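You operate a simulated robot arm through the tools that you are given. There is no shell and no other tool.

Carry out the task below with a simulated two-armed robot. There is one attempt and no reset: what you move stays moved.

Task
The juicer cone will not turn: switch off, tighten the thumb screw, lock the head and try speed 1.
Fine: let it turn, then switch off again.

Only the result counts: the job must be done as asked and must still hold three seconds after the hand-in. Knocking over, shifting, dropping, spilling or breaking anything else fails it.

Robot
Two 7-joint arms with fingered hands on one trunk that stands fixed in place. Base frame: the origin is at the foot of the trunk, x ahead of it, y to its left, z up. Units: m, degrees, N and s.
The left shoulder is at [0.06, 0.126, 1.032], the right one opposite. With the tool pointing down near the work surface each hand reaches from about 0.1 to 0.64 m from the base axis, measured 20 degrees to its own side. Payload 2.5 kg a hand.
Tool frame (each hand has its own): the origin (TCP) lies between the finger pads and is the grasp point; the fingertips stand 0.03 m ahead of it; z points along the fingers, y is the line along which they close. The gripper opens to 0.104 m; its body begins 0.035 m behind the TCP. The gripper is a hand of 5 fingers: y runs from the thumb to the fingers, the wrist lies at [-0.015, -0.104, -0.178] in the tool frame, and closing takes about 1.5 s.
Orientation is told as [roll, pitch, yaw] about the base's x, y, z axes, in that order, counted from this pose: with the fingers straight down and the wrist toward the robot, the tool's x, y and z point along [0, 1, 0], [1, 0, 0] and [0, 0, -1] of the base frame.

Tools
- The arms move only by the tool jog_arm. It takes "left_moves", "right_moves" or both (then of equal length, played together; a hand with none holds still); each is a list of rows, each a list of 6 numbers: the shift along the tool's x, y, z in units of 20 mm (1.0 is 20 mm), then the turn, a rotation vector about the tool's x, y, z in units of 5 degrees (1.0 is 5 degrees). In form: [[dx, dy, dz, rx, ry, rz], ...]. A call has 1 to 20 rows; each row shifts and turns the commanded pose from where the row before left it, along the tool's axes as they then stand. "left_gripper" and "right_gripper" are, for a hand that has rows, the opening, from 0 (shut) to 1 (fully open), set as the call begins (left out, the last holds). A call with a number of a shift or a turn outside -1 to 1 is refused whole. A row lasts 0.2 s, in which the tool goes at most 0.05 m and 8.6 degrees; a call with a longer step from one row to the next is refused whole, and so is a gripper value outside its range. A pose out of reach is approached as far as the arm can. The call stops where the force on the tool passes 40 N (or 10 N more than at its start, if that is more) or the arm is blocked; 0.2 s more then pass. The fingers move at their own pace (about 0.153 m/s each) and stop on an object; they squeeze with about 31 N. The grip force told is the motor's: it shows also when the fingers shut on nothing. Time passes only in rows, and 0.2 s behind the last, so rows that do not move let the fingers close. It gives the time, the measured TCP pose, the force on the tool (base axes), the opening and the grip force at its end, in the units of the frame above (readings bear some noise), with the torque about the TCP (base axes, N m) and any sound that the robot's microphone picked up.
- Cameras (640 x 400 px; columns grow to the right, rows downward): "scene" is now at [0.1011, -0.0493, 1.2044]; the picture's right is [-0.46, -0.89, 0.00], its down [-0.80, 0.41, -0.44] and it looks along [0.39, -0.20, -0.90] (base axes); focal length 316 px, centre (320, 200). "left" rides on the left gripper at [-0.08, -0.078, -0.141] in its tool frame; the picture's right is [-0.78, -0.30, 0.56], its down [0.54, -0.78, 0.33] and it looks along [0.33, 0.56, 0.76] (tool axes); focal length 247 px, centre (320, 200). "right" rides on the right gripper at [0.08, -0.078, -0.141] in its tool frame; the picture's right is [-0.78, 0.30, -0.56], its down [-0.53, -0.78, 0.33] and it looks along [-0.33, 0.56, 0.76] (tool axes); focal length 247 px, centre (320, 200). There is no depth. A picture from a camera that has moved, and an enlarged one, comes with that camera's place and axes in the base frame and with its lens. The place of the scene camera against the robot may be out by one fixed shift of up to 0.025 m in any direction.
- camera(camera): a new picture of that camera. No time passes.
- move_column(by): slides the trunk up (or, below 0, down) by that many m; the arms and the scene camera ride with it, the base frame stays. It gives what a move gives, with no picture.
- finger_targets(index, middle, ring, little, thumb_bend, thumb_turn, hand): sets how far each is bent, from 0 (flat) to 1 (curled in); at 0.3 the hand is open as for a grip, at 0.7 the pads meet at the TCP. One left out holds its place. A second passes; each finger stops where it meets its share of the squeeze, and holds until it gets a number again. A gripper value or a shape takes the hand back. It gives what a move gives, with no picture; readings hold the bend of each and the force on index, middle, ring, little, thumb and palm. thumb_turn goes from beside the hand (0) to across from the fingers (1), as for a grip.
- hand_shape(shape, hand): the hand has 5 fingers and takes this shape, open, in about a second: jaw (thumb against the fingers, like two jaws); tri (thumb and two fingers); tip (a fingertip pinch); poke (one finger out to press); point (the index stretched); flat (the hand flat); cup (the hand cupped); fist (a fist). The gripper value then closes the fingers along that shape, each until it touches; the sizes above hold for jaw. It gives what a move gives, with no picture.
- turn_head(pan, tilt): turns the head with the scene camera to pan (to the left, within 86 degrees either way) and tilt (down, from -29 to 69), counted from straight ahead of the robot. It gives what a move gives.
- enlarge(camera, box): a new picture of the part [left, top, right, bottom] of that camera's present view, enlarged. No time passes.
- sign_off(): hands the job in; it is judged then, once.

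Places have to be worked out from the pictures, the camera data and where the tool is seen. Open the grippers and draw the arms clear of the work before you hand the job in, unless the task says otherwise.

The tools are called after ">>>" as a command line: name --argument value ..., lists and objects as JSON in quotes. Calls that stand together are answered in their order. jog_arm: Moves the arms, as the interface text tells. Its arguments: {"type":"object","properties":{"left_moves":{"type":"array","items":{"type":"array","items":{"type":"number"}}},"left_gripper":{"type":"number"},"right_moves":{"type":"array","items":{"type":"array","items":{"type":"number"}}},"right_gripper":{"type":"number"}},"required":[]} The other tools are called the same way: move_column (by) moves the trunk up or down; hand_shape (shape, hand) gives the hand a shape; finger_targets (index, middle, ring, little, thumb_bend, thumb_turn, hand) moves the fingers one by one; turn_head (pan, tilt) turns the head that bears the scene camera; camera (camera) takes a picture; enlarge (camera, box) takes an enlarged picture of a part of a camera's view; sign_off () hands the job in.

At the start:

```text
time_s: 0.0
left_ee_pos: [0.4013, 0.0034, 0.7986]
left_tcp_rot: [10.2, -1.9, 4.2]
left_ft_force: [-0.1, 0.7, -0.7]
left_wrist_torque: [0.03, 0.0, -0.02]
left_width: 0.1039
left_grip_force: 0.1
left_shape: jaw
left_bend: [0.3, 0.3, 0.3, 0.3, 0.3, 0.97]
left_finger forces: [0.1, 0.0, 0.0, 0.0, 0.0, 0.1]
right_ee_pos: [0.3523, -0.4072, 0.7758]
right_tcp_rot: [0.0, -0.1, -0.1]
right_ft_force: [-0.5, 0.1, -0.2]
right_wrist_torque: [0.03, -0.01, 0.03]
right_width: 0.1038
right_grip_force: 0.0
right_shape: jaw
right_bend: [0.3, 0.3, 0.3, 0.3, 0.3, 0.98]
right_finger forces: [0.1, 0.0, 0.0, 0.1, 0.0, 0.0]
trunk travel left (down, up): [-0.427, 0.513]
head pan, tilt (commanded): [-27.1, 64.0]
```

scene: 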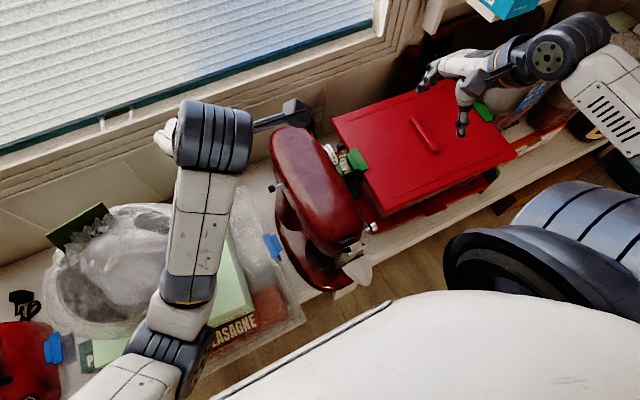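
right: 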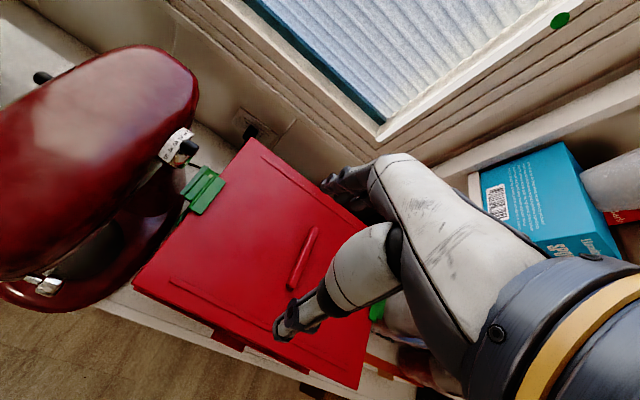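
left: 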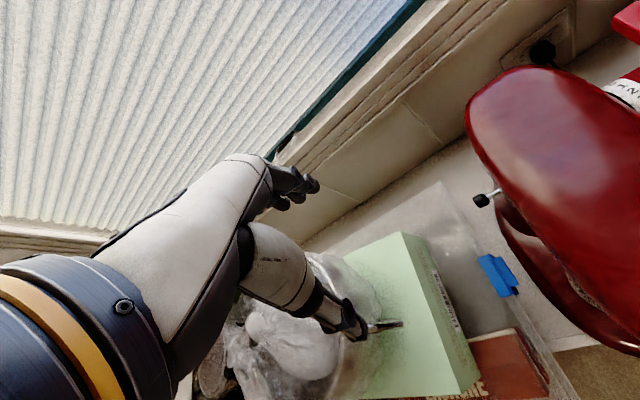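

The pictures show a red stand mixer-like machine in the middle, with a lever on its left, a dial on its right and a screw/hub at the front. I'll enlarge the views to identify the controls.

>>> enlarge --camera "scene" --box '[250, 110, 410, 300]'

>>> enlarge --camera "right" --box '[0, 30, 240, 320]'

>>> enlarge --camera "left" --box '[440, 30, 640, 360]'

```text
2.11 times, centred on (330, 205) of scene
camera zoom: at [0.1011, -0.0493, 1.2044], right [-0.46, -0.89, 0.0], down [-0.8, 0.41, -0.44], along [0.39, -0.2, -0.9], focal length 666 px, centre (299, 190)
```

zoom: 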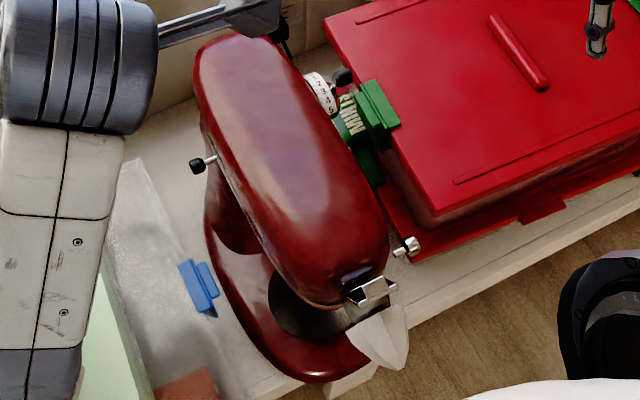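

```text
1.38 times, centred on (120, 175) of right
camera zoom: at [0.2746, -0.3273, 0.9162], right [0.3, -0.78, 0.56], down [-0.78, -0.53, -0.33], along [0.56, -0.33, -0.76], focal length 341 px, centre (596, 234)
```

zoom: 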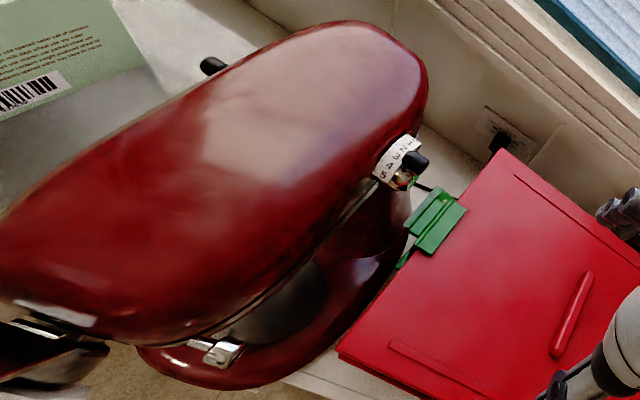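

```text
1.21 times, centred on (540, 195) of left
camera zoom: at [0.3254, -0.1056, 0.9194], right [-0.22, -0.68, -0.7], down [-0.81, 0.53, -0.26], along [0.54, 0.51, -0.67], focal length 299 px, centre (53, 206)
```

zoom: 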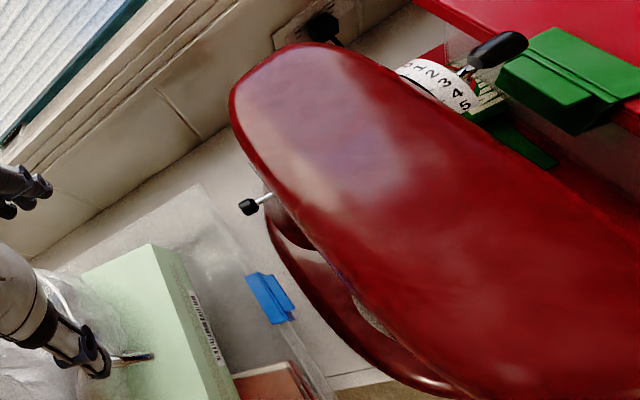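

The speed lever with its 0–5 dial is on the right side (about [0.44,-0.27,0.64]). The thumb screw is near [0.27,-0.25,0.58] and the lock lever is on the left near [0.44,-0.10,0.58]. I'll zoom in tighter on each.

>>> enlarge --camera "left" --box '[560, 30, 640, 130]'

>>> enlarge --camera "right" --box '[140, 110, 240, 230]'

>>> enlarge --camera "scene" --box '[320, 130, 380, 180]'

>>> enlarge --camera "scene" --box '[320, 200, 400, 300]'

>>> enlarge --camera "right" --box '[0, 220, 120, 310]'

>>> enlarge --camera "left" --box '[450, 160, 550, 250]'

```text
4.00 times, centred on (600, 80) of left
camera zoom: at [0.3254, -0.1056, 0.9194], right [-0.22, -0.68, -0.7], down [-0.81, 0.53, -0.26], along [0.54, 0.51, -0.67], focal length 988 px, centre (-800, 680)
```

zoom: 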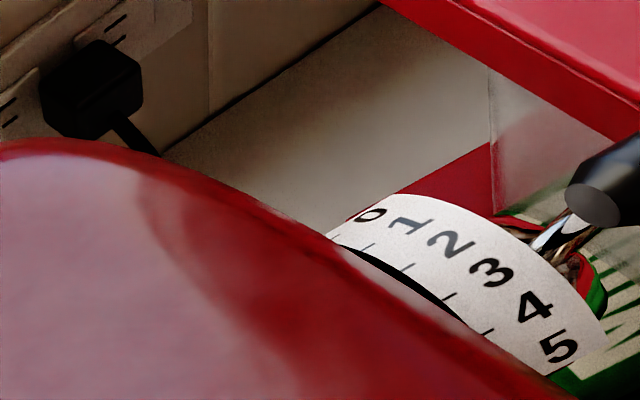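

```text
3.33 times, centred on (190, 170) of right
camera zoom: at [0.2746, -0.3273, 0.9162], right [0.3, -0.78, 0.56], down [-0.78, -0.53, -0.33], along [0.56, -0.33, -0.76], focal length 823 px, centre (753, 300)
```

zoom: 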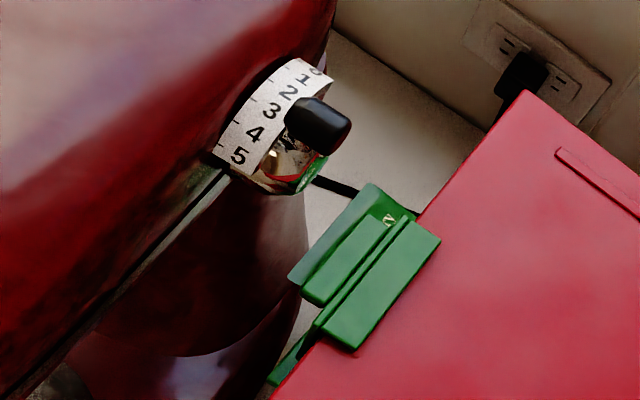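

```text
8.00 times, centred on (350, 155) of scene
camera zoom: at [0.1011, -0.0493, 1.2044], right [-0.46, -0.89, 0.0], down [-0.8, 0.41, -0.44], along [0.39, -0.2, -0.9], focal length 2529 px, centre (80, 560)
```

zoom: 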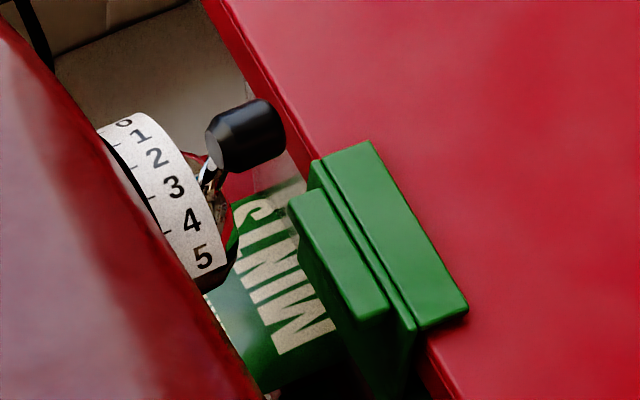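

```text
4.00 times, centred on (360, 250) of scene
camera zoom: at [0.1011, -0.0493, 1.2044], right [-0.46, -0.89, 0.0], down [-0.8, 0.41, -0.44], along [0.39, -0.2, -0.9], focal length 1264 px, centre (160, 0)
```

zoom: 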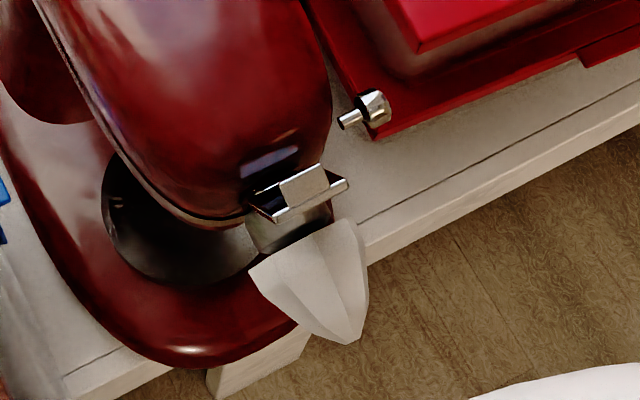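

```text
4.44 times, centred on (60, 265) of right
camera zoom: at [0.2746, -0.3273, 0.9162], right [0.3, -0.78, 0.56], down [-0.78, -0.53, -0.33], along [0.56, -0.33, -0.76], focal length 1098 px, centre (1476, -89)
```

zoom: 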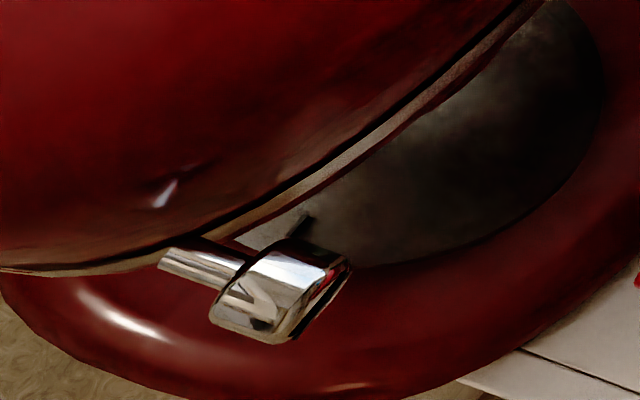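

```text
4.44 times, centred on (500, 205) of left
camera zoom: at [0.3254, -0.1056, 0.9194], right [-0.22, -0.68, -0.7], down [-0.81, 0.53, -0.26], along [0.54, 0.51, -0.67], focal length 1098 px, centre (-480, 178)
```

zoom: 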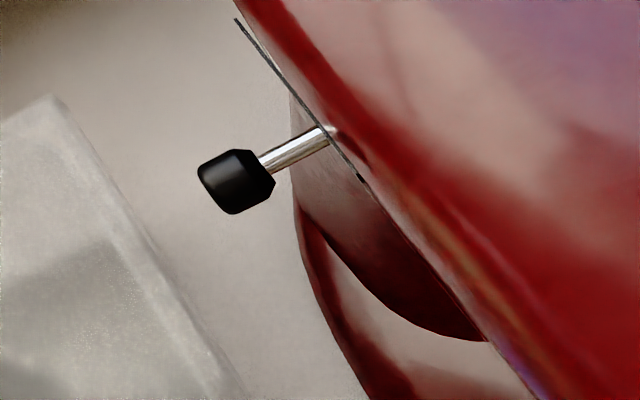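

The speed lever sits at about 2–3, so the mixer is not off. I'll yaw both hands inward in place, well above everything, so their cameras see the two sides of the mixer.

>>> jog_arm --right_moves '[[0, 0, 0, 0, 0, -1], [0, 0, 0, 0, 0, -1], [0, 0, 0, 0, 0, -1], [0, 0, 0, 0, 0, -1], [0, 0, 0, 0, 0, -1], [0, 0, 0, 0, 0, -1], [0, 0, 0, 0, 0, -1], [0, 0, 0, 0, 0, -1], [0, 0, 0, 0, 0, -1], [0, 0, 0, 0, 0, -1], [0, 0, 0, 0, 0, -1], [0, 0, 0, 0, 0, -1]]' --left_moves '[[0, 0, 0, 0, 0, 1], [0, 0, 0, 0, 0, 1], [0, 0, 0, 0, 0, 1], [0, 0, 0, 0, 0, 1], [0, 0, 0, 0, 0, 1], [0, 0, 0, 0, 0, 1], [0, 0, 0, 0, 0, 1], [0, 0, 0, 0, 0, 1], [0, 0, 0, 0, 0, 1], [0, 0, 0, 0, 0, 1], [0, 0, 0, 0, 0, 1], [0, 0, 0, 0, 0, 1]]'

```text
time_s: 2.6
left_ee_pos: [0.4006, 0.0012, 0.7988]
left_tcp_rot: [6.8, 7.8, -55.3]
left_ft_force: [0.1, 0.2, 0.1]
left_wrist_torque: [0.01, 0.02, 0.01]
left_width: 0.1036
left_grip_force: 0.0
left_shape: jaw
left_bend: [0.3, 0.3, 0.3, 0.3, 0.3, 0.97]
left_finger forces: [0.0, 0.0, 0.1, 0.0, 0.1, 0.1]
right_ee_pos: [0.3517, -0.4062, 0.7745]
right_tcp_rot: [0.0, 0.0, 60.0]
right_ft_force: [-0.2, -0.1, -0.1]
right_wrist_torque: [-0.02, 0.03, 0.0]
right_width: 0.1037
right_grip_force: 0.1
right_shape: jaw
right_bend: [0.3, 0.3, 0.3, 0.3, 0.3, 0.98]
right_finger forces: [0.1, 0.1, 0.0, 0.0, 0.0, 0.0]
trunk travel left (down, up): [-0.427, 0.513]
head pan, tilt (commanded): [-27.1, 64.0]
```

The yaw worked, with both hands still in place. Now I'll look at the mixer from both hand cameras and the scene.

>>> camera --camera "right"

>>> camera --camera "left"

>>> camera --camera "scene"

```text
taken
camera right: at [0.244, -0.4344, 0.9164], right [0.82, -0.13, 0.56], down [0.08, -0.94, -0.33], along [0.57, 0.31, -0.76], focal length 247 px, centre (320, 200)
```

right: 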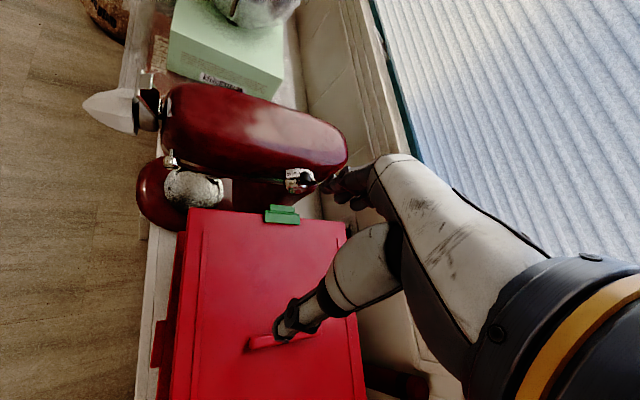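

```text
taken
camera left: at [0.2866, -0.0031, 0.9377], right [-0.8, -0.09, -0.6], down [0.01, 0.99, -0.16], along [0.6, -0.13, -0.79], focal length 247 px, centre (320, 200)
```

left: 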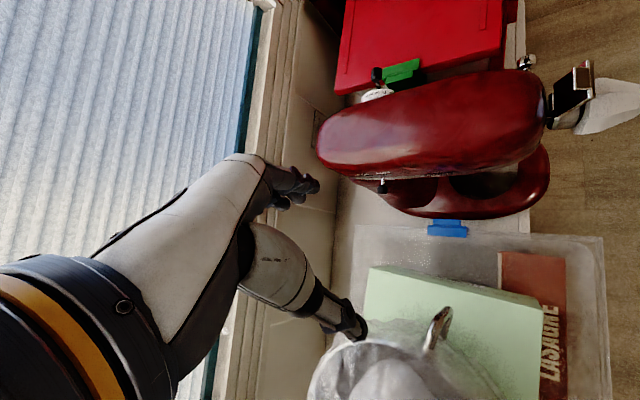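

```text
taken
camera scene: at [0.1011, -0.0493, 1.2044], right [-0.46, -0.89, 0.0], down [-0.8, 0.41, -0.44], along [0.39, -0.2, -0.9], focal length 316 px, centre (320, 200)
```

scene: 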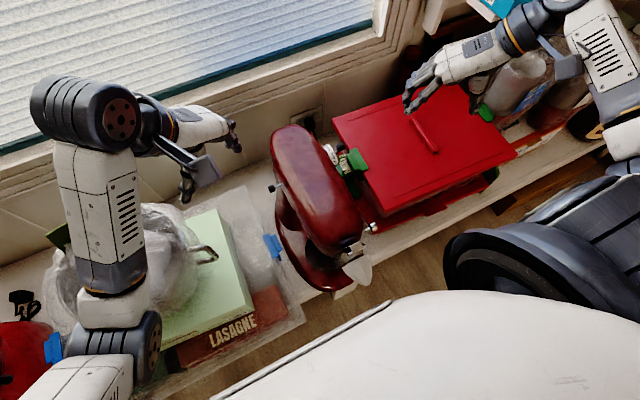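

Both sides are now visible. I'll enlarge the dial, thumb screw, lock lever and attachment from these views.

>>> enlarge --camera "right" --box '[270, 155, 334, 195]'

>>> enlarge --camera "right" --box '[80, 80, 240, 220]'

>>> enlarge --camera "left" --box '[350, 165, 430, 215]'

>>> enlarge --camera "left" --box '[500, 40, 640, 150]'

>>> enlarge --camera "left" --box '[350, 55, 430, 110]'

```text
10.00 times, centred on (302, 175) of right
camera zoom: at [0.244, -0.4344, 0.9164], right [0.82, -0.13, 0.56], down [0.08, -0.94, -0.33], along [0.57, 0.31, -0.76], focal length 2470 px, centre (500, 450)
```

zoom: 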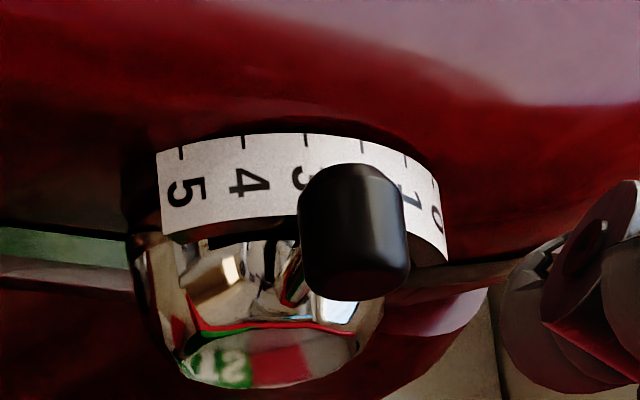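

```text
2.86 times, centred on (160, 150) of right
camera zoom: at [0.244, -0.4344, 0.9164], right [0.82, -0.13, 0.56], down [0.08, -0.94, -0.33], along [0.57, 0.31, -0.76], focal length 706 px, centre (777, 343)
```

zoom: 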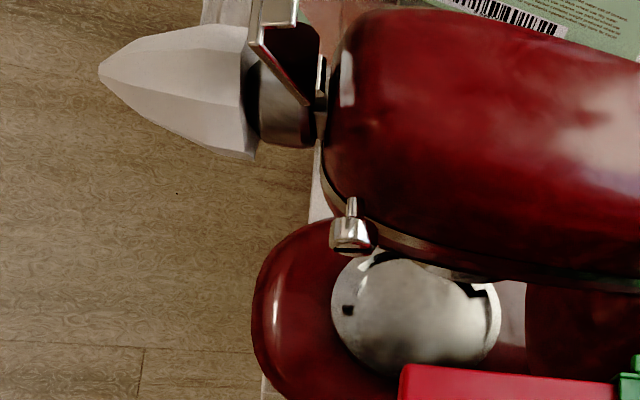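

```text
8.00 times, centred on (390, 190) of left
camera zoom: at [0.2866, -0.0031, 0.9377], right [-0.8, -0.09, -0.6], down [0.01, 0.99, -0.16], along [0.6, -0.13, -0.79], focal length 1976 px, centre (-240, 280)
```

zoom: 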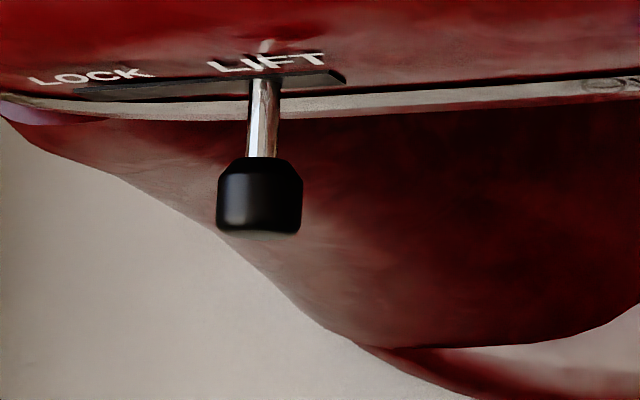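

```text
3.64 times, centred on (570, 95) of left
camera zoom: at [0.2866, -0.0031, 0.9377], right [-0.8, -0.09, -0.6], down [0.01, 0.99, -0.16], along [0.6, -0.13, -0.79], focal length 898 px, centre (-589, 582)
```

zoom: 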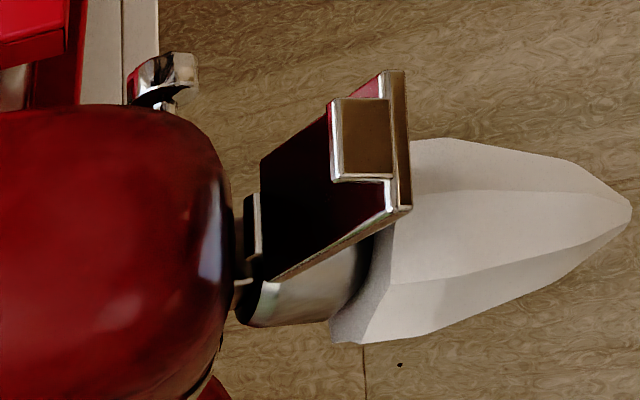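

```text
7.27 times, centred on (390, 82) of left
camera zoom: at [0.2866, -0.0031, 0.9377], right [-0.8, -0.09, -0.6], down [0.01, 0.99, -0.16], along [0.6, -0.13, -0.79], focal length 1796 px, centre (-189, 1054)
```

zoom: 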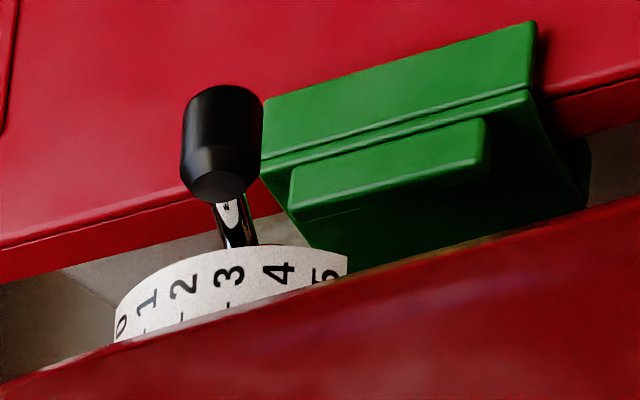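

The lock lever sits at LIFT, and LOCK lies toward the wall (+x). The speed lever points at about 3 on the dial, with 0 toward the wall. I'll zoom in further on the thumb screw.

>>> enlarge --camera "right" --box '[152, 140, 192, 172]'

>>> enlarge --camera "left" --box '[508, 44, 548, 76]'

>>> enlarge --camera "scene" --box '[350, 210, 390, 245]'

>>> hand_shape --hand "right" --shape "poke"

```text
12.50 times, centred on (172, 156) of right
camera zoom: at [0.244, -0.4344, 0.9164], right [0.82, -0.13, 0.56], down [0.08, -0.94, -0.33], along [0.57, 0.31, -0.76], focal length 3087 px, centre (2170, 750)
```

zoom: 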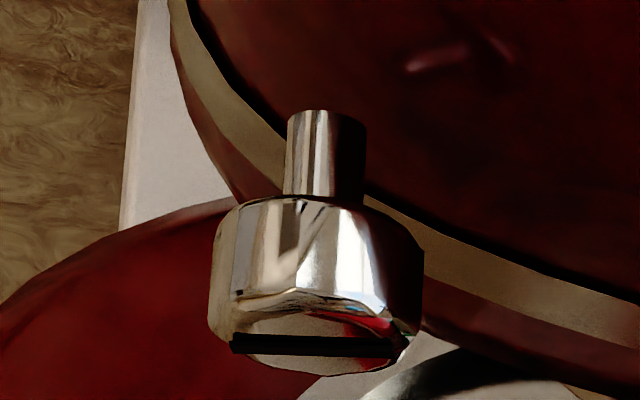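

```text
12.50 times, centred on (528, 60) of left
camera zoom: at [0.2866, -0.0031, 0.9377], right [-0.8, -0.09, -0.6], down [0.01, 0.99, -0.16], along [0.6, -0.13, -0.79], focal length 3087 px, centre (-2280, 1950)
```

zoom: 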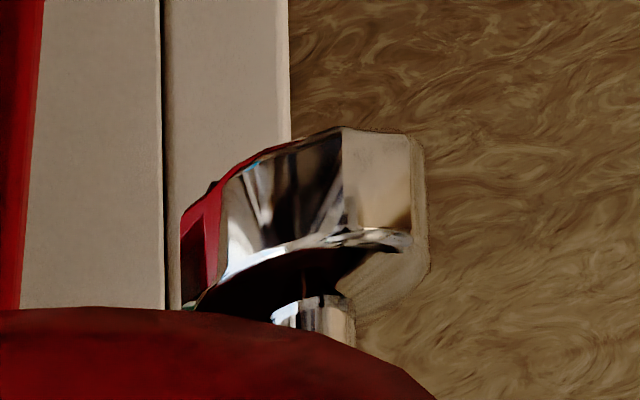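

```text
11.43 times, centred on (370, 228) of scene
camera zoom: at [0.1011, -0.0493, 1.2044], right [-0.46, -0.89, 0.0], down [-0.8, 0.41, -0.44], along [0.39, -0.2, -0.9], focal length 3613 px, centre (-251, -114)
```

zoom: 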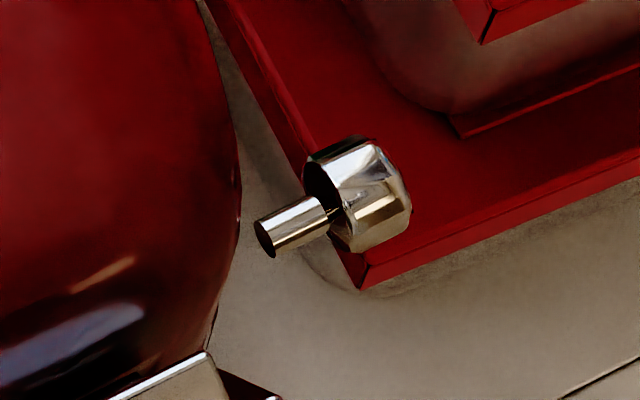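

```text
time_s: 3.5
left_ee_pos: [0.4003, 0.0019, 0.799]
left_tcp_rot: [6.8, 7.9, -55.2]
left_ft_force: [-0.1, 0.4, -0.3]
left_wrist_torque: [0.03, -0.01, -0.02]
left_width: 0.1038
left_grip_force: 0.1
left_shape: jaw
left_bend: [0.3, 0.3, 0.3, 0.3, 0.3, 0.97]
left_finger forces: [0.0, 0.1, 0.1, 0.2, 0.0, 0.1]
right_ee_pos: [0.3521, -0.4075, 0.7753]
right_tcp_rot: [0.0, -0.1, 60.0]
right_ft_force: [0.5, 0.2, -0.4]
right_wrist_torque: [0.02, -0.03, -0.03]
right_width: 0.0002
right_grip_force: 0.1
right_shape: poke
right_bend: [0.7, 0.7, 0.99, 0.99, 1.0, 1.0]
right_finger forces: [0.0, 0.0, 0.1, 0.1, 0.0, 0.0]
trunk travel left (down, up): [-0.427, 0.513]
head pan, tilt (commanded): [-27.1, 64.0]
```

The thumb screw is a faceted knob about 23 mm across on a stem along y, with a slot mark on its outer face. Now I'll see how the poke shape looks, to know where the index tip is.

>>> enlarge --camera "scene" --box '[380, 30, 500, 130]'

>>> enlarge --camera "left" --box '[300, 0, 640, 200]'

>>> camera --camera "right"

```text
4.00 times, centred on (440, 80) of scene
camera zoom: at [0.1011, -0.0493, 1.2044], right [-0.46, -0.89, 0.0], down [-0.8, 0.41, -0.44], along [0.39, -0.2, -0.9], focal length 1264 px, centre (-160, 680)
```

zoom: 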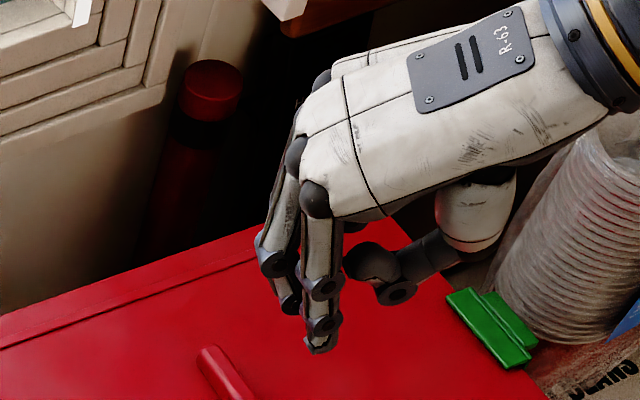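

```text
1.88 times, centred on (470, 100) of left
camera zoom: at [0.2866, -0.0034, 0.9376], right [-0.8, -0.09, -0.6], down [0.01, 0.99, -0.16], along [0.6, -0.13, -0.79], focal length 465 px, centre (38, 388)
```

zoom: 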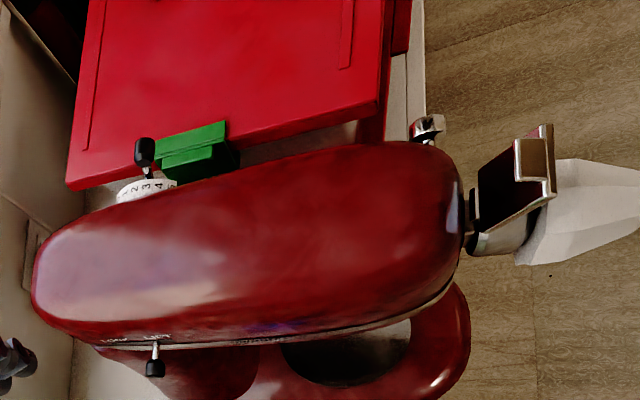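

```text
taken
camera right: at [0.244, -0.4342, 0.9164], right [0.82, -0.13, 0.56], down [0.07, -0.94, -0.33], along [0.57, 0.31, -0.76], focal length 247 px, centre (320, 200)
```

right: 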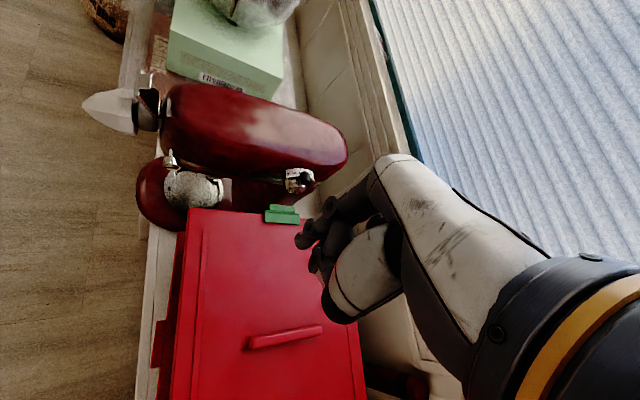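

The poke shape bends the index and middle forward. I'll try the tip and point shapes in this safe place to see which suits.

>>> hand_shape --hand "right" --shape "tip"

>>> enlarge --camera "scene" --box '[380, 30, 500, 130]'

>>> camera --camera "right"

>>> hand_shape --hand "right" --shape "point"

>>> enlarge --camera "scene" --box '[380, 30, 500, 130]'

>>> camera --camera "right"

```text
time_s: 4.4
left_ee_pos: [0.4006, 0.0029, 0.7987]
left_tcp_rot: [6.8, 7.9, -55.3]
left_ft_force: [0.4, -0.1, 0.6]
left_wrist_torque: [0.0, 0.01, -0.01]
left_width: 0.1038
left_grip_force: 0.0
left_shape: jaw
left_bend: [0.3, 0.3, 0.3, 0.3, 0.3, 0.97]
left_finger forces: [0.0, 0.0, 0.0, 0.0, 0.0, 0.0]
right_ee_pos: [0.3517, -0.4064, 0.7763]
right_tcp_rot: [0.0, 0.0, 60.0]
right_ft_force: [-0.5, 0.3, -0.3]
right_wrist_torque: [0.03, 0.01, 0.02]
right_width: 0.1039
right_grip_force: 0.0
right_shape: tip
right_bend: [0.3, 0.98, 0.99, 0.99, 0.3, 0.98]
right_finger forces: [0.1, 0.0, 0.0, 0.0, 0.0, 0.0]
trunk travel left (down, up): [-0.427, 0.513]
head pan, tilt (commanded): [-27.1, 64.0]
```

```text
4.00 times, centred on (440, 80) of scene
camera zoom: at [0.1011, -0.0493, 1.2044], right [-0.46, -0.89, 0.0], down [-0.8, 0.41, -0.44], along [0.39, -0.2, -0.9], focal length 1264 px, centre (-160, 680)
```

zoom: 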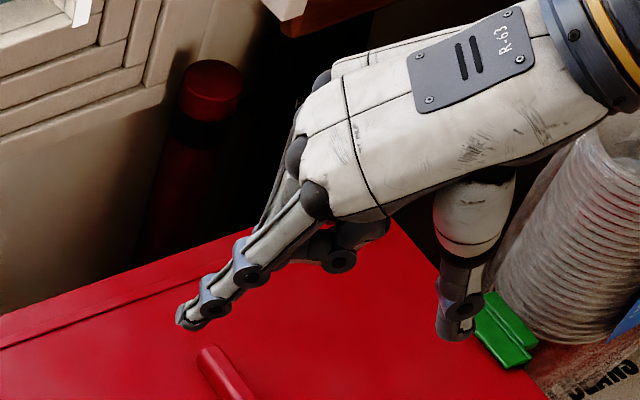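

```text
taken
camera right: at [0.244, -0.4342, 0.9164], right [0.82, -0.13, 0.56], down [0.07, -0.94, -0.33], along [0.57, 0.31, -0.76], focal length 247 px, centre (320, 200)
```

right: 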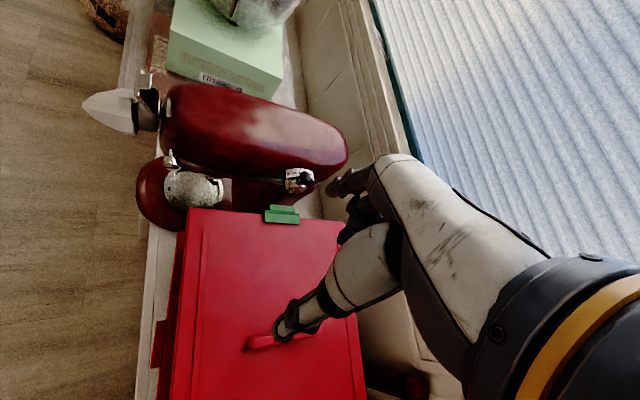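

```text
time_s: 5.3
left_ee_pos: [0.4001, 0.0024, 0.7974]
left_tcp_rot: [6.8, 7.9, -55.2]
left_ft_force: [0.0, -0.4, 0.8]
left_wrist_torque: [0.01, -0.04, 0.01]
left_width: 0.104
left_grip_force: 0.0
left_shape: jaw
left_bend: [0.3, 0.3, 0.3, 0.3, 0.3, 0.97]
left_finger forces: [0.0, 0.0, 0.1, 0.0, 0.0, 0.0]
right_ee_pos: [0.3522, -0.4076, 0.7753]
right_tcp_rot: [0.0, 0.0, 60.0]
right_ft_force: [-0.1, -0.4, 0.8]
right_wrist_torque: [0.02, 0.0, -0.01]
right_width: 0.0958
right_grip_force: 0.0
right_shape: point
right_bend: [0.2, 1.0, 1.0, 1.0, 0.98, 0.88]
right_finger forces: [0.1, 0.0, 0.0, 0.0, 0.1, 0.1]
trunk travel left (down, up): [-0.427, 0.513]
head pan, tilt (commanded): [-27.1, 64.0]
```

```text
4.00 times, centred on (440, 80) of scene
camera zoom: at [0.1011, -0.0493, 1.2044], right [-0.46, -0.89, 0.0], down [-0.8, 0.41, -0.44], along [0.39, -0.2, -0.9], focal length 1264 px, centre (-160, 680)
```

zoom: 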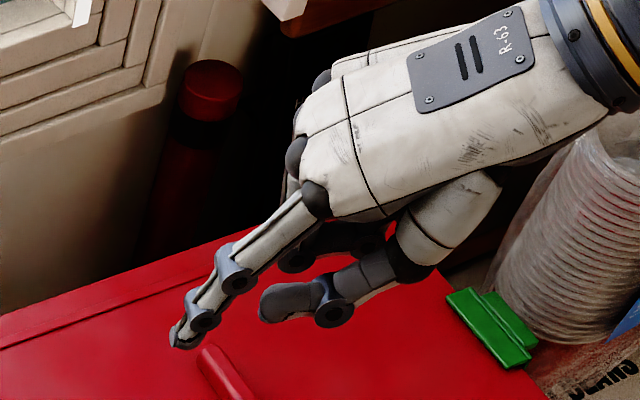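

```text
taken
camera right: at [0.244, -0.4342, 0.9164], right [0.82, -0.13, 0.56], down [0.07, -0.94, -0.33], along [0.57, 0.31, -0.76], focal length 247 px, centre (320, 200)
```

right: 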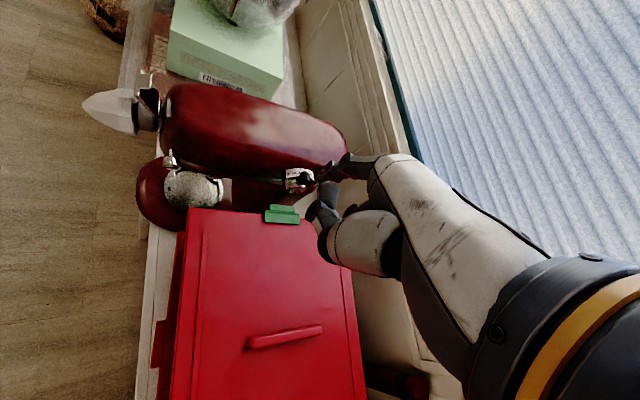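

The "tip" shape (index against thumb, others curled) suits both controls, and its pinch lies near tool x≈0. I'll take that shape, turn the right hand back to yaw 0 and roll it about 40° so the fingers point down and toward the mixer.

>>> hand_shape --hand "right" --shape "tip"

>>> jog_arm --right_moves '[[0, 0, 0, 0, 0, 1], [0, 0, 0, 0, 0, 1], [0, 0, 0, 0, 0, 1], [0, 0, 0, 0, 0, 1], [0, 0, 0, 0, 0, 1], [0, 0, 0, 0, 0, 1], [0, 0, 0, 0, 0, 1], [0, 0, 0, 0, 0, 1], [0, 0, 0, 0, 0, 1], [0, 0, 0, 0, 0, 1], [0, 0, 0, 0, 0, 1], [0, 0, 0, 0, 0, 1], [0, 0, 0, 0, 1, 0], [0, 0, 0, 0, 1, 0], [0, 0, 0, 0, 1, 0], [0, 0, 0, 0, 1, 0], [0, 0, 0, 0, 1, 0], [0, 0, 0, 0, 1, 0], [0, 0, 0, 0, 1, 0], [0, 0, 0, 0, 1, 0]]'

>>> camera --camera "scene"

>>> camera --camera "right"

>>> camera --camera "left"

```text
time_s: 6.2
left_ee_pos: [0.4004, 0.0026, 0.7988]
left_tcp_rot: [6.8, 7.9, -55.1]
left_ft_force: [1.1, 0.6, -0.4]
left_wrist_torque: [-0.03, 0.03, 0.01]
left_width: 0.1038
left_grip_force: 0.1
left_shape: jaw
left_bend: [0.3, 0.3, 0.3, 0.3, 0.3, 0.97]
left_finger forces: [0.0, 0.1, 0.1, 0.0, 0.0, 0.0]
right_ee_pos: [0.3517, -0.4065, 0.7757]
right_tcp_rot: [0.0, 0.0, 60.0]
right_ft_force: [0.6, 0.0, -0.2]
right_wrist_torque: [0.02, -0.03, -0.01]
right_width: 0.1039
right_grip_force: 0.0
right_shape: tip
right_bend: [0.3, 0.98, 0.99, 0.99, 0.3, 0.97]
right_finger forces: [0.0, 0.0, 0.1, 0.0, 0.0, 0.0]
trunk travel left (down, up): [-0.427, 0.513]
head pan, tilt (commanded): [-27.1, 64.0]
```

```text
time_s: 10.4
left_ee_pos: [0.4004, 0.0024, 0.7982]
left_tcp_rot: [6.8, 8.0, -55.2]
left_ft_force: [0.7, 0.4, 0.4]
left_wrist_torque: [0.05, 0.0, 0.02]
left_width: 0.1037
left_grip_force: 0.3
left_shape: jaw
left_bend: [0.3, 0.3, 0.3, 0.3, 0.3, 0.97]
left_finger forces: [0.0, 0.0, 0.1, 0.1, 0.0, 0.0]
right_ee_pos: [0.3524, -0.4079, 0.7758]
right_tcp_rot: [40.1, 0.0, -0.1]
right_ft_force: [0.1, 0.5, 0.4]
right_wrist_torque: [0.01, 0.0, 0.0]
right_width: 0.1039
right_grip_force: 0.0
right_shape: tip
right_bend: [0.3, 0.98, 0.99, 0.99, 0.3, 0.97]
right_finger forces: [0.0, 0.0, 0.0, 0.1, 0.0, 0.1]
trunk travel left (down, up): [-0.427, 0.513]
head pan, tilt (commanded): [-27.1, 64.0]
```

```text
taken
camera scene: at [0.1011, -0.0493, 1.2044], right [-0.46, -0.89, 0.0], down [-0.8, 0.41, -0.44], along [0.39, -0.2, -0.9], focal length 316 px, centre (320, 200)
```

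scene: 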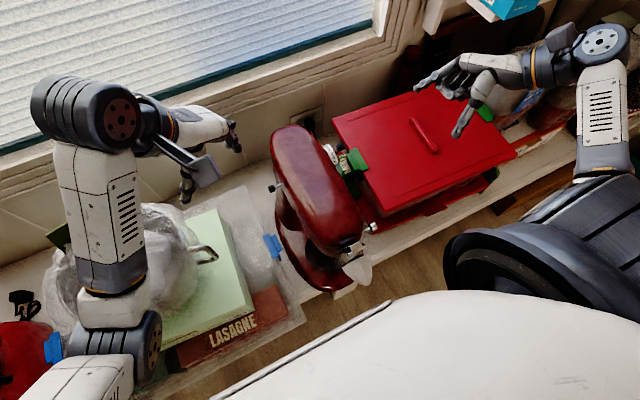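

```text
taken
camera right: at [0.2748, -0.4372, 0.935], right [0.3, -0.95, -0.07], down [-0.78, -0.2, -0.6], along [0.56, 0.23, -0.8], focal length 247 px, centre (320, 200)
```

right: 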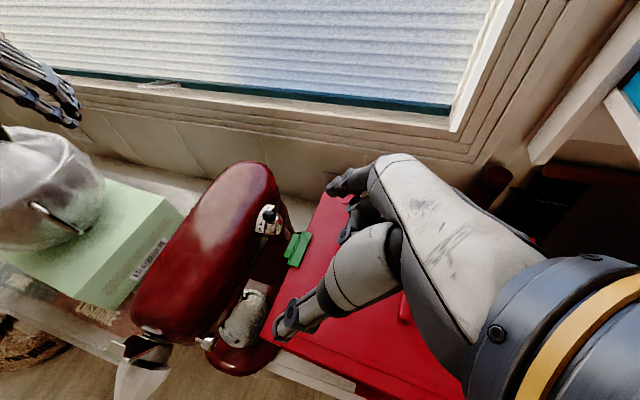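

```text
taken
camera left: at [0.2866, -0.0033, 0.9376], right [-0.8, -0.09, -0.6], down [0.01, 0.99, -0.16], along [0.6, -0.13, -0.79], focal length 247 px, centre (320, 200)
```

left: 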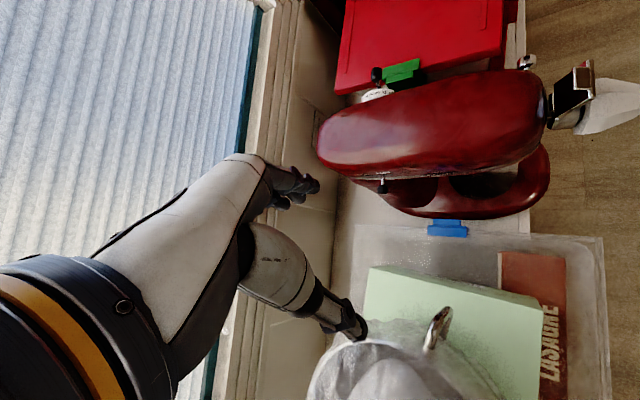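

The pose is good. I'll zoom in from this new viewpoint to refine the lever and thumb screw positions.

>>> enlarge --camera "right" --box '[240, 195, 304, 240]'

>>> enlarge --camera "right" --box '[180, 310, 260, 370]'

```text
8.89 times, centred on (272, 218) of right
camera zoom: at [0.2748, -0.4372, 0.935], right [0.3, -0.95, -0.07], down [-0.78, -0.2, -0.6], along [0.56, 0.23, -0.8], focal length 2195 px, centre (747, 44)
```

zoom: 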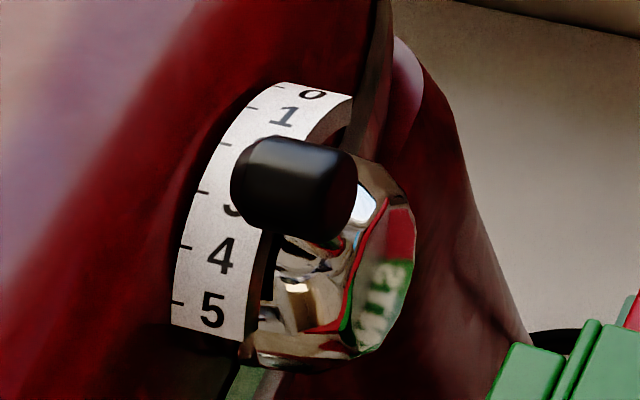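

```text
6.67 times, centred on (220, 340) of right
camera zoom: at [0.2748, -0.4372, 0.935], right [0.3, -0.95, -0.07], down [-0.78, -0.2, -0.6], along [0.56, 0.23, -0.8], focal length 1646 px, centre (987, -733)
```

zoom: 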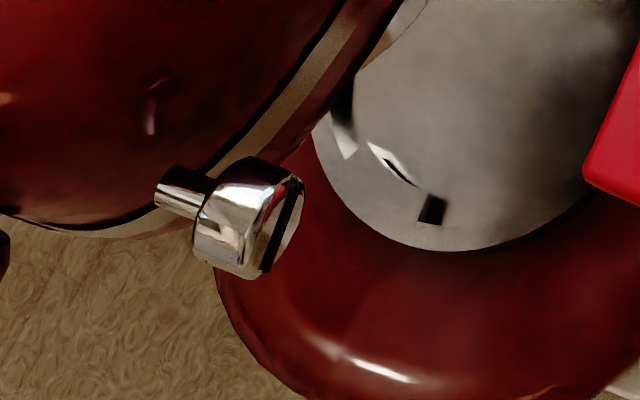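

The refined positions are: lever knob about [0.454,-0.269,0.60], thumb screw about [0.264,-0.246,0.552], red box lid at z≈0.50. I'll half-close the pinch and move the right hand to about 8 cm short of the lever knob along the approach line.

>>> jog_arm --right_moves '[[-0.04, 0.635, 0.9, 0, 0, 0], [-0.04, 0.635, 0.9, 0, 0, 0], [-0.04, 0.635, 0.9, 0, 0, 0], [-0.04, 0.635, 0.9, 0, 0, 0], [-0.04, 0.635, 0.9, 0, 0, 0], [-0.04, 0.635, 0.9, 0, 0, 0], [-0.04, 0.635, 0.9, 0, 0, 0], [-0.04, 0.635, 0.9, 0, 0, 0], [0, 0, 0, 0, 0, 0]]' --right_gripper 0.5

>>> camera --camera "scene"

>>> camera --camera "right"

>>> enlarge --camera "left" --box '[340, 30, 460, 110]'

```text
time_s: 12.4
left_ee_pos: [0.3998, 0.0013, 0.7986]
left_tcp_rot: [6.8, 8.0, -55.3]
left_ft_force: [-0.7, 0.5, -0.2]
left_wrist_torque: [0.01, 0.0, -0.04]
left_width: 0.1038
left_grip_force: 0.1
left_shape: jaw
left_bend: [0.3, 0.3, 0.3, 0.3, 0.3, 0.97]
left_finger forces: [0.1, 0.2, 0.0, 0.0, 0.0, 0.1]
right_ee_pos: [0.4554, -0.3187, 0.6614]
right_tcp_rot: [39.9, 0.0, 0.0]
right_ft_force: [0.8, 0.2, -0.3]
right_wrist_torque: [-0.01, -0.04, 0.01]
right_width: 0.0527
right_grip_force: 0.0
right_shape: tip
right_bend: [0.73, 0.98, 0.99, 0.99, 0.69, 1.0]
right_finger forces: [0.1, 0.0, 0.0, 0.0, 0.0, 0.1]
trunk travel left (down, up): [-0.427, 0.513]
head pan, tilt (commanded): [-27.1, 64.0]
```

```text
taken
camera scene: at [0.1012, -0.0493, 1.2044], right [-0.46, -0.89, 0.0], down [-0.8, 0.41, -0.44], along [0.39, -0.2, -0.9], focal length 316 px, centre (320, 200)
```

scene: 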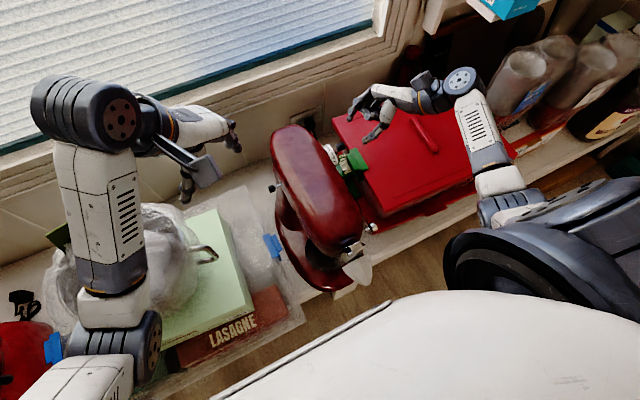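

```text
taken
camera right: at [0.3771, -0.3478, 0.82], right [0.3, -0.95, -0.07], down [-0.78, -0.2, -0.6], along [0.56, 0.23, -0.8], focal length 247 px, centre (320, 200)
```

right: 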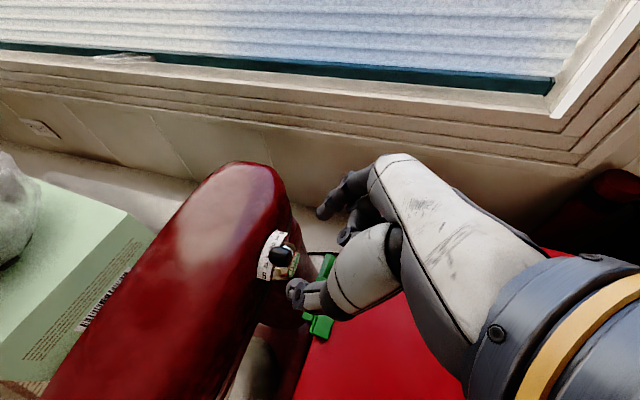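

```text
5.00 times, centred on (400, 70) of left
camera zoom: at [0.2867, -0.0033, 0.9376], right [-0.8, -0.09, -0.6], down [0.01, 0.99, -0.16], along [0.6, -0.13, -0.79], focal length 1235 px, centre (-80, 850)
```

zoom: 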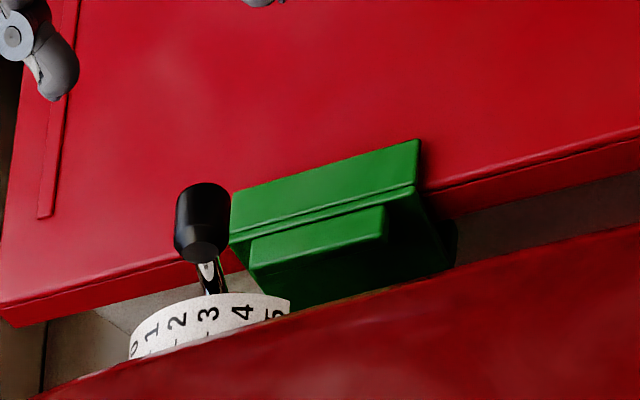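

The hand is in front of the lever; I'll zoom in to check how far apart the fingertips really are and where they sit relative to the knob.

>>> enlarge --camera "scene" --box '[320, 70, 430, 180]'

>>> enlarge --camera "right" --box '[240, 160, 400, 350]'

```text
3.64 times, centred on (375, 125) of scene
camera zoom: at [0.1012, -0.0493, 1.2044], right [-0.46, -0.89, 0.0], down [-0.8, 0.41, -0.44], along [0.39, -0.2, -0.9], focal length 1150 px, centre (120, 473)
```

zoom: 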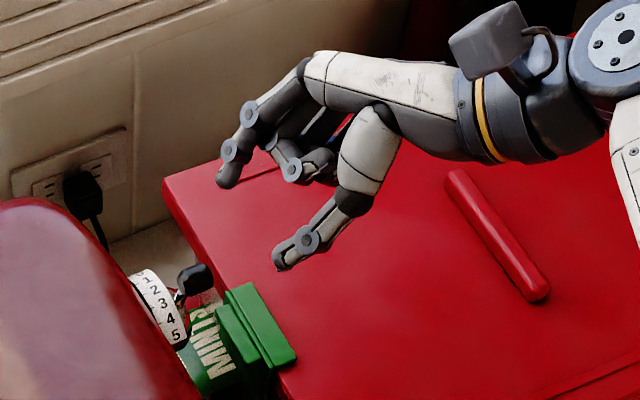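

```text
2.11 times, centred on (320, 255) of right
camera zoom: at [0.3771, -0.3478, 0.82], right [0.3, -0.95, -0.07], down [-0.78, -0.2, -0.6], along [0.56, 0.23, -0.8], focal length 520 px, centre (320, 84)
```

zoom: 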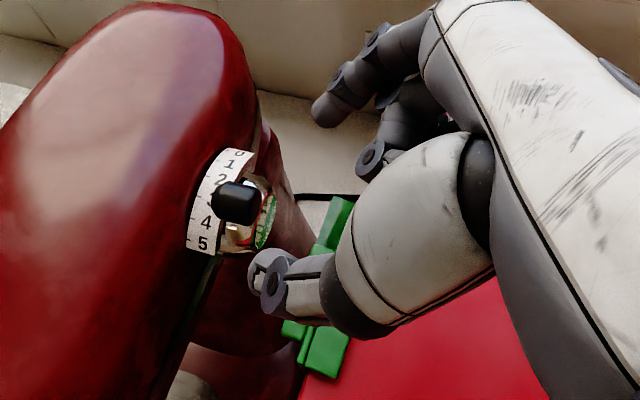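

The tips straddle the knob with about 5 cm between them. I'll advance 6 cm along the finger direction so the tips are on both sides of the knob.

>>> jog_arm --right_moves '[[0, 0, 0.5, 0, 0, 0], [0, 0, 0.5, 0, 0, 0], [0, 0, 0.5, 0, 0, 0], [0, 0, 0.5, 0, 0, 0], [0, 0, 0.5, 0, 0, 0], [0, 0, 0.5, 0, 0, 0]]'

>>> enlarge --camera "scene" --box '[310, 90, 420, 190]'

>>> enlarge --camera "right" --box '[240, 180, 370, 330]'

>>> enlarge --camera "left" --box '[340, 30, 460, 110]'

```text
time_s: 13.8
left_ee_pos: [0.4005, 0.0014, 0.7989]
left_tcp_rot: [6.8, 7.9, -55.2]
left_ft_force: [0.6, 0.3, 0.1]
left_wrist_torque: [-0.02, -0.01, 0.0]
left_width: 0.1039
left_grip_force: 0.1
left_shape: jaw
left_bend: [0.3, 0.3, 0.3, 0.3, 0.3, 0.97]
left_finger forces: [0.0, 0.0, 0.1, 0.0, 0.1, 0.1]
right_ee_pos: [0.4544, -0.2809, 0.6151]
right_tcp_rot: [39.9, 0.0, -0.1]
right_ft_force: [0.8, 0.7, -0.1]
right_wrist_torque: [-0.02, -0.02, 0.0]
right_width: 0.0527
right_grip_force: 0.1
right_shape: tip
right_bend: [0.73, 0.98, 0.99, 0.99, 0.69, 1.0]
right_finger forces: [0.0, 0.1, 0.0, 0.1, 0.0, 0.0]
trunk travel left (down, up): [-0.427, 0.513]
head pan, tilt (commanded): [-27.1, 64.0]
```

```text
4.00 times, centred on (365, 140) of scene
camera zoom: at [0.1011, -0.0493, 1.2044], right [-0.46, -0.89, 0.0], down [-0.8, 0.41, -0.44], along [0.39, -0.2, -0.9], focal length 1264 px, centre (140, 440)
```

zoom: 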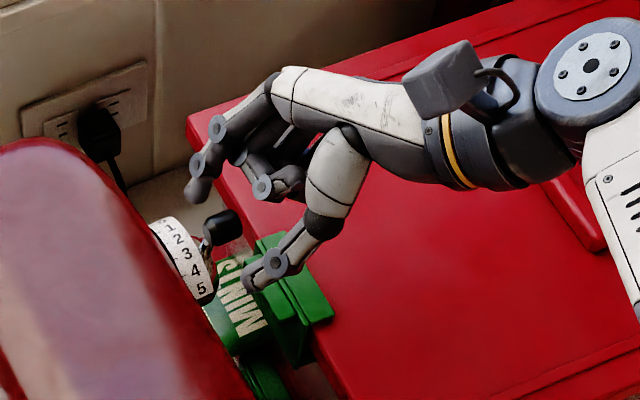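

```text
2.67 times, centred on (305, 255) of right
camera zoom: at [0.3758, -0.3101, 0.7742], right [0.3, -0.95, -0.07], down [-0.78, -0.2, -0.6], along [0.56, 0.23, -0.8], focal length 659 px, centre (360, 53)
```

zoom: 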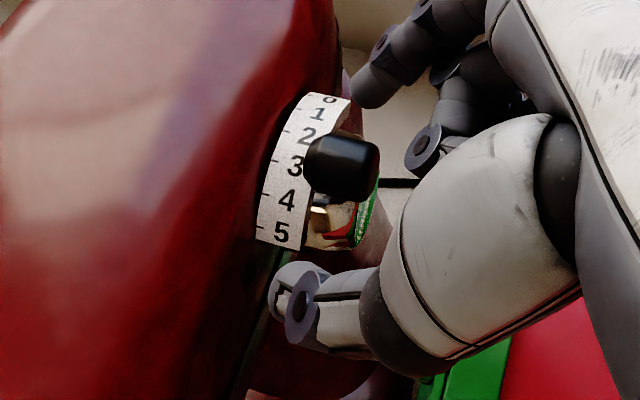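

```text
5.00 times, centred on (400, 70) of left
camera zoom: at [0.2866, -0.0033, 0.9376], right [-0.8, -0.09, -0.6], down [0.01, 0.99, -0.16], along [0.6, -0.13, -0.79], focal length 1235 px, centre (-80, 850)
```

zoom: 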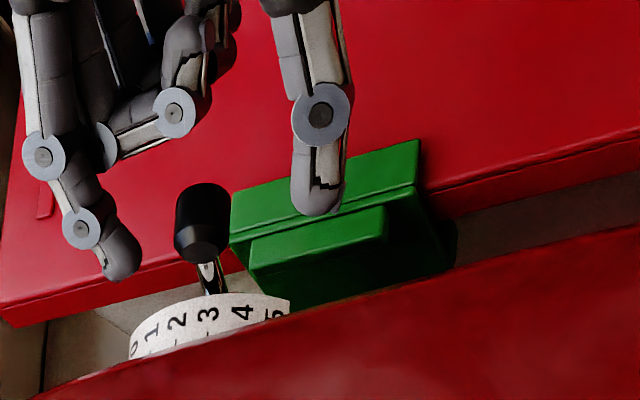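

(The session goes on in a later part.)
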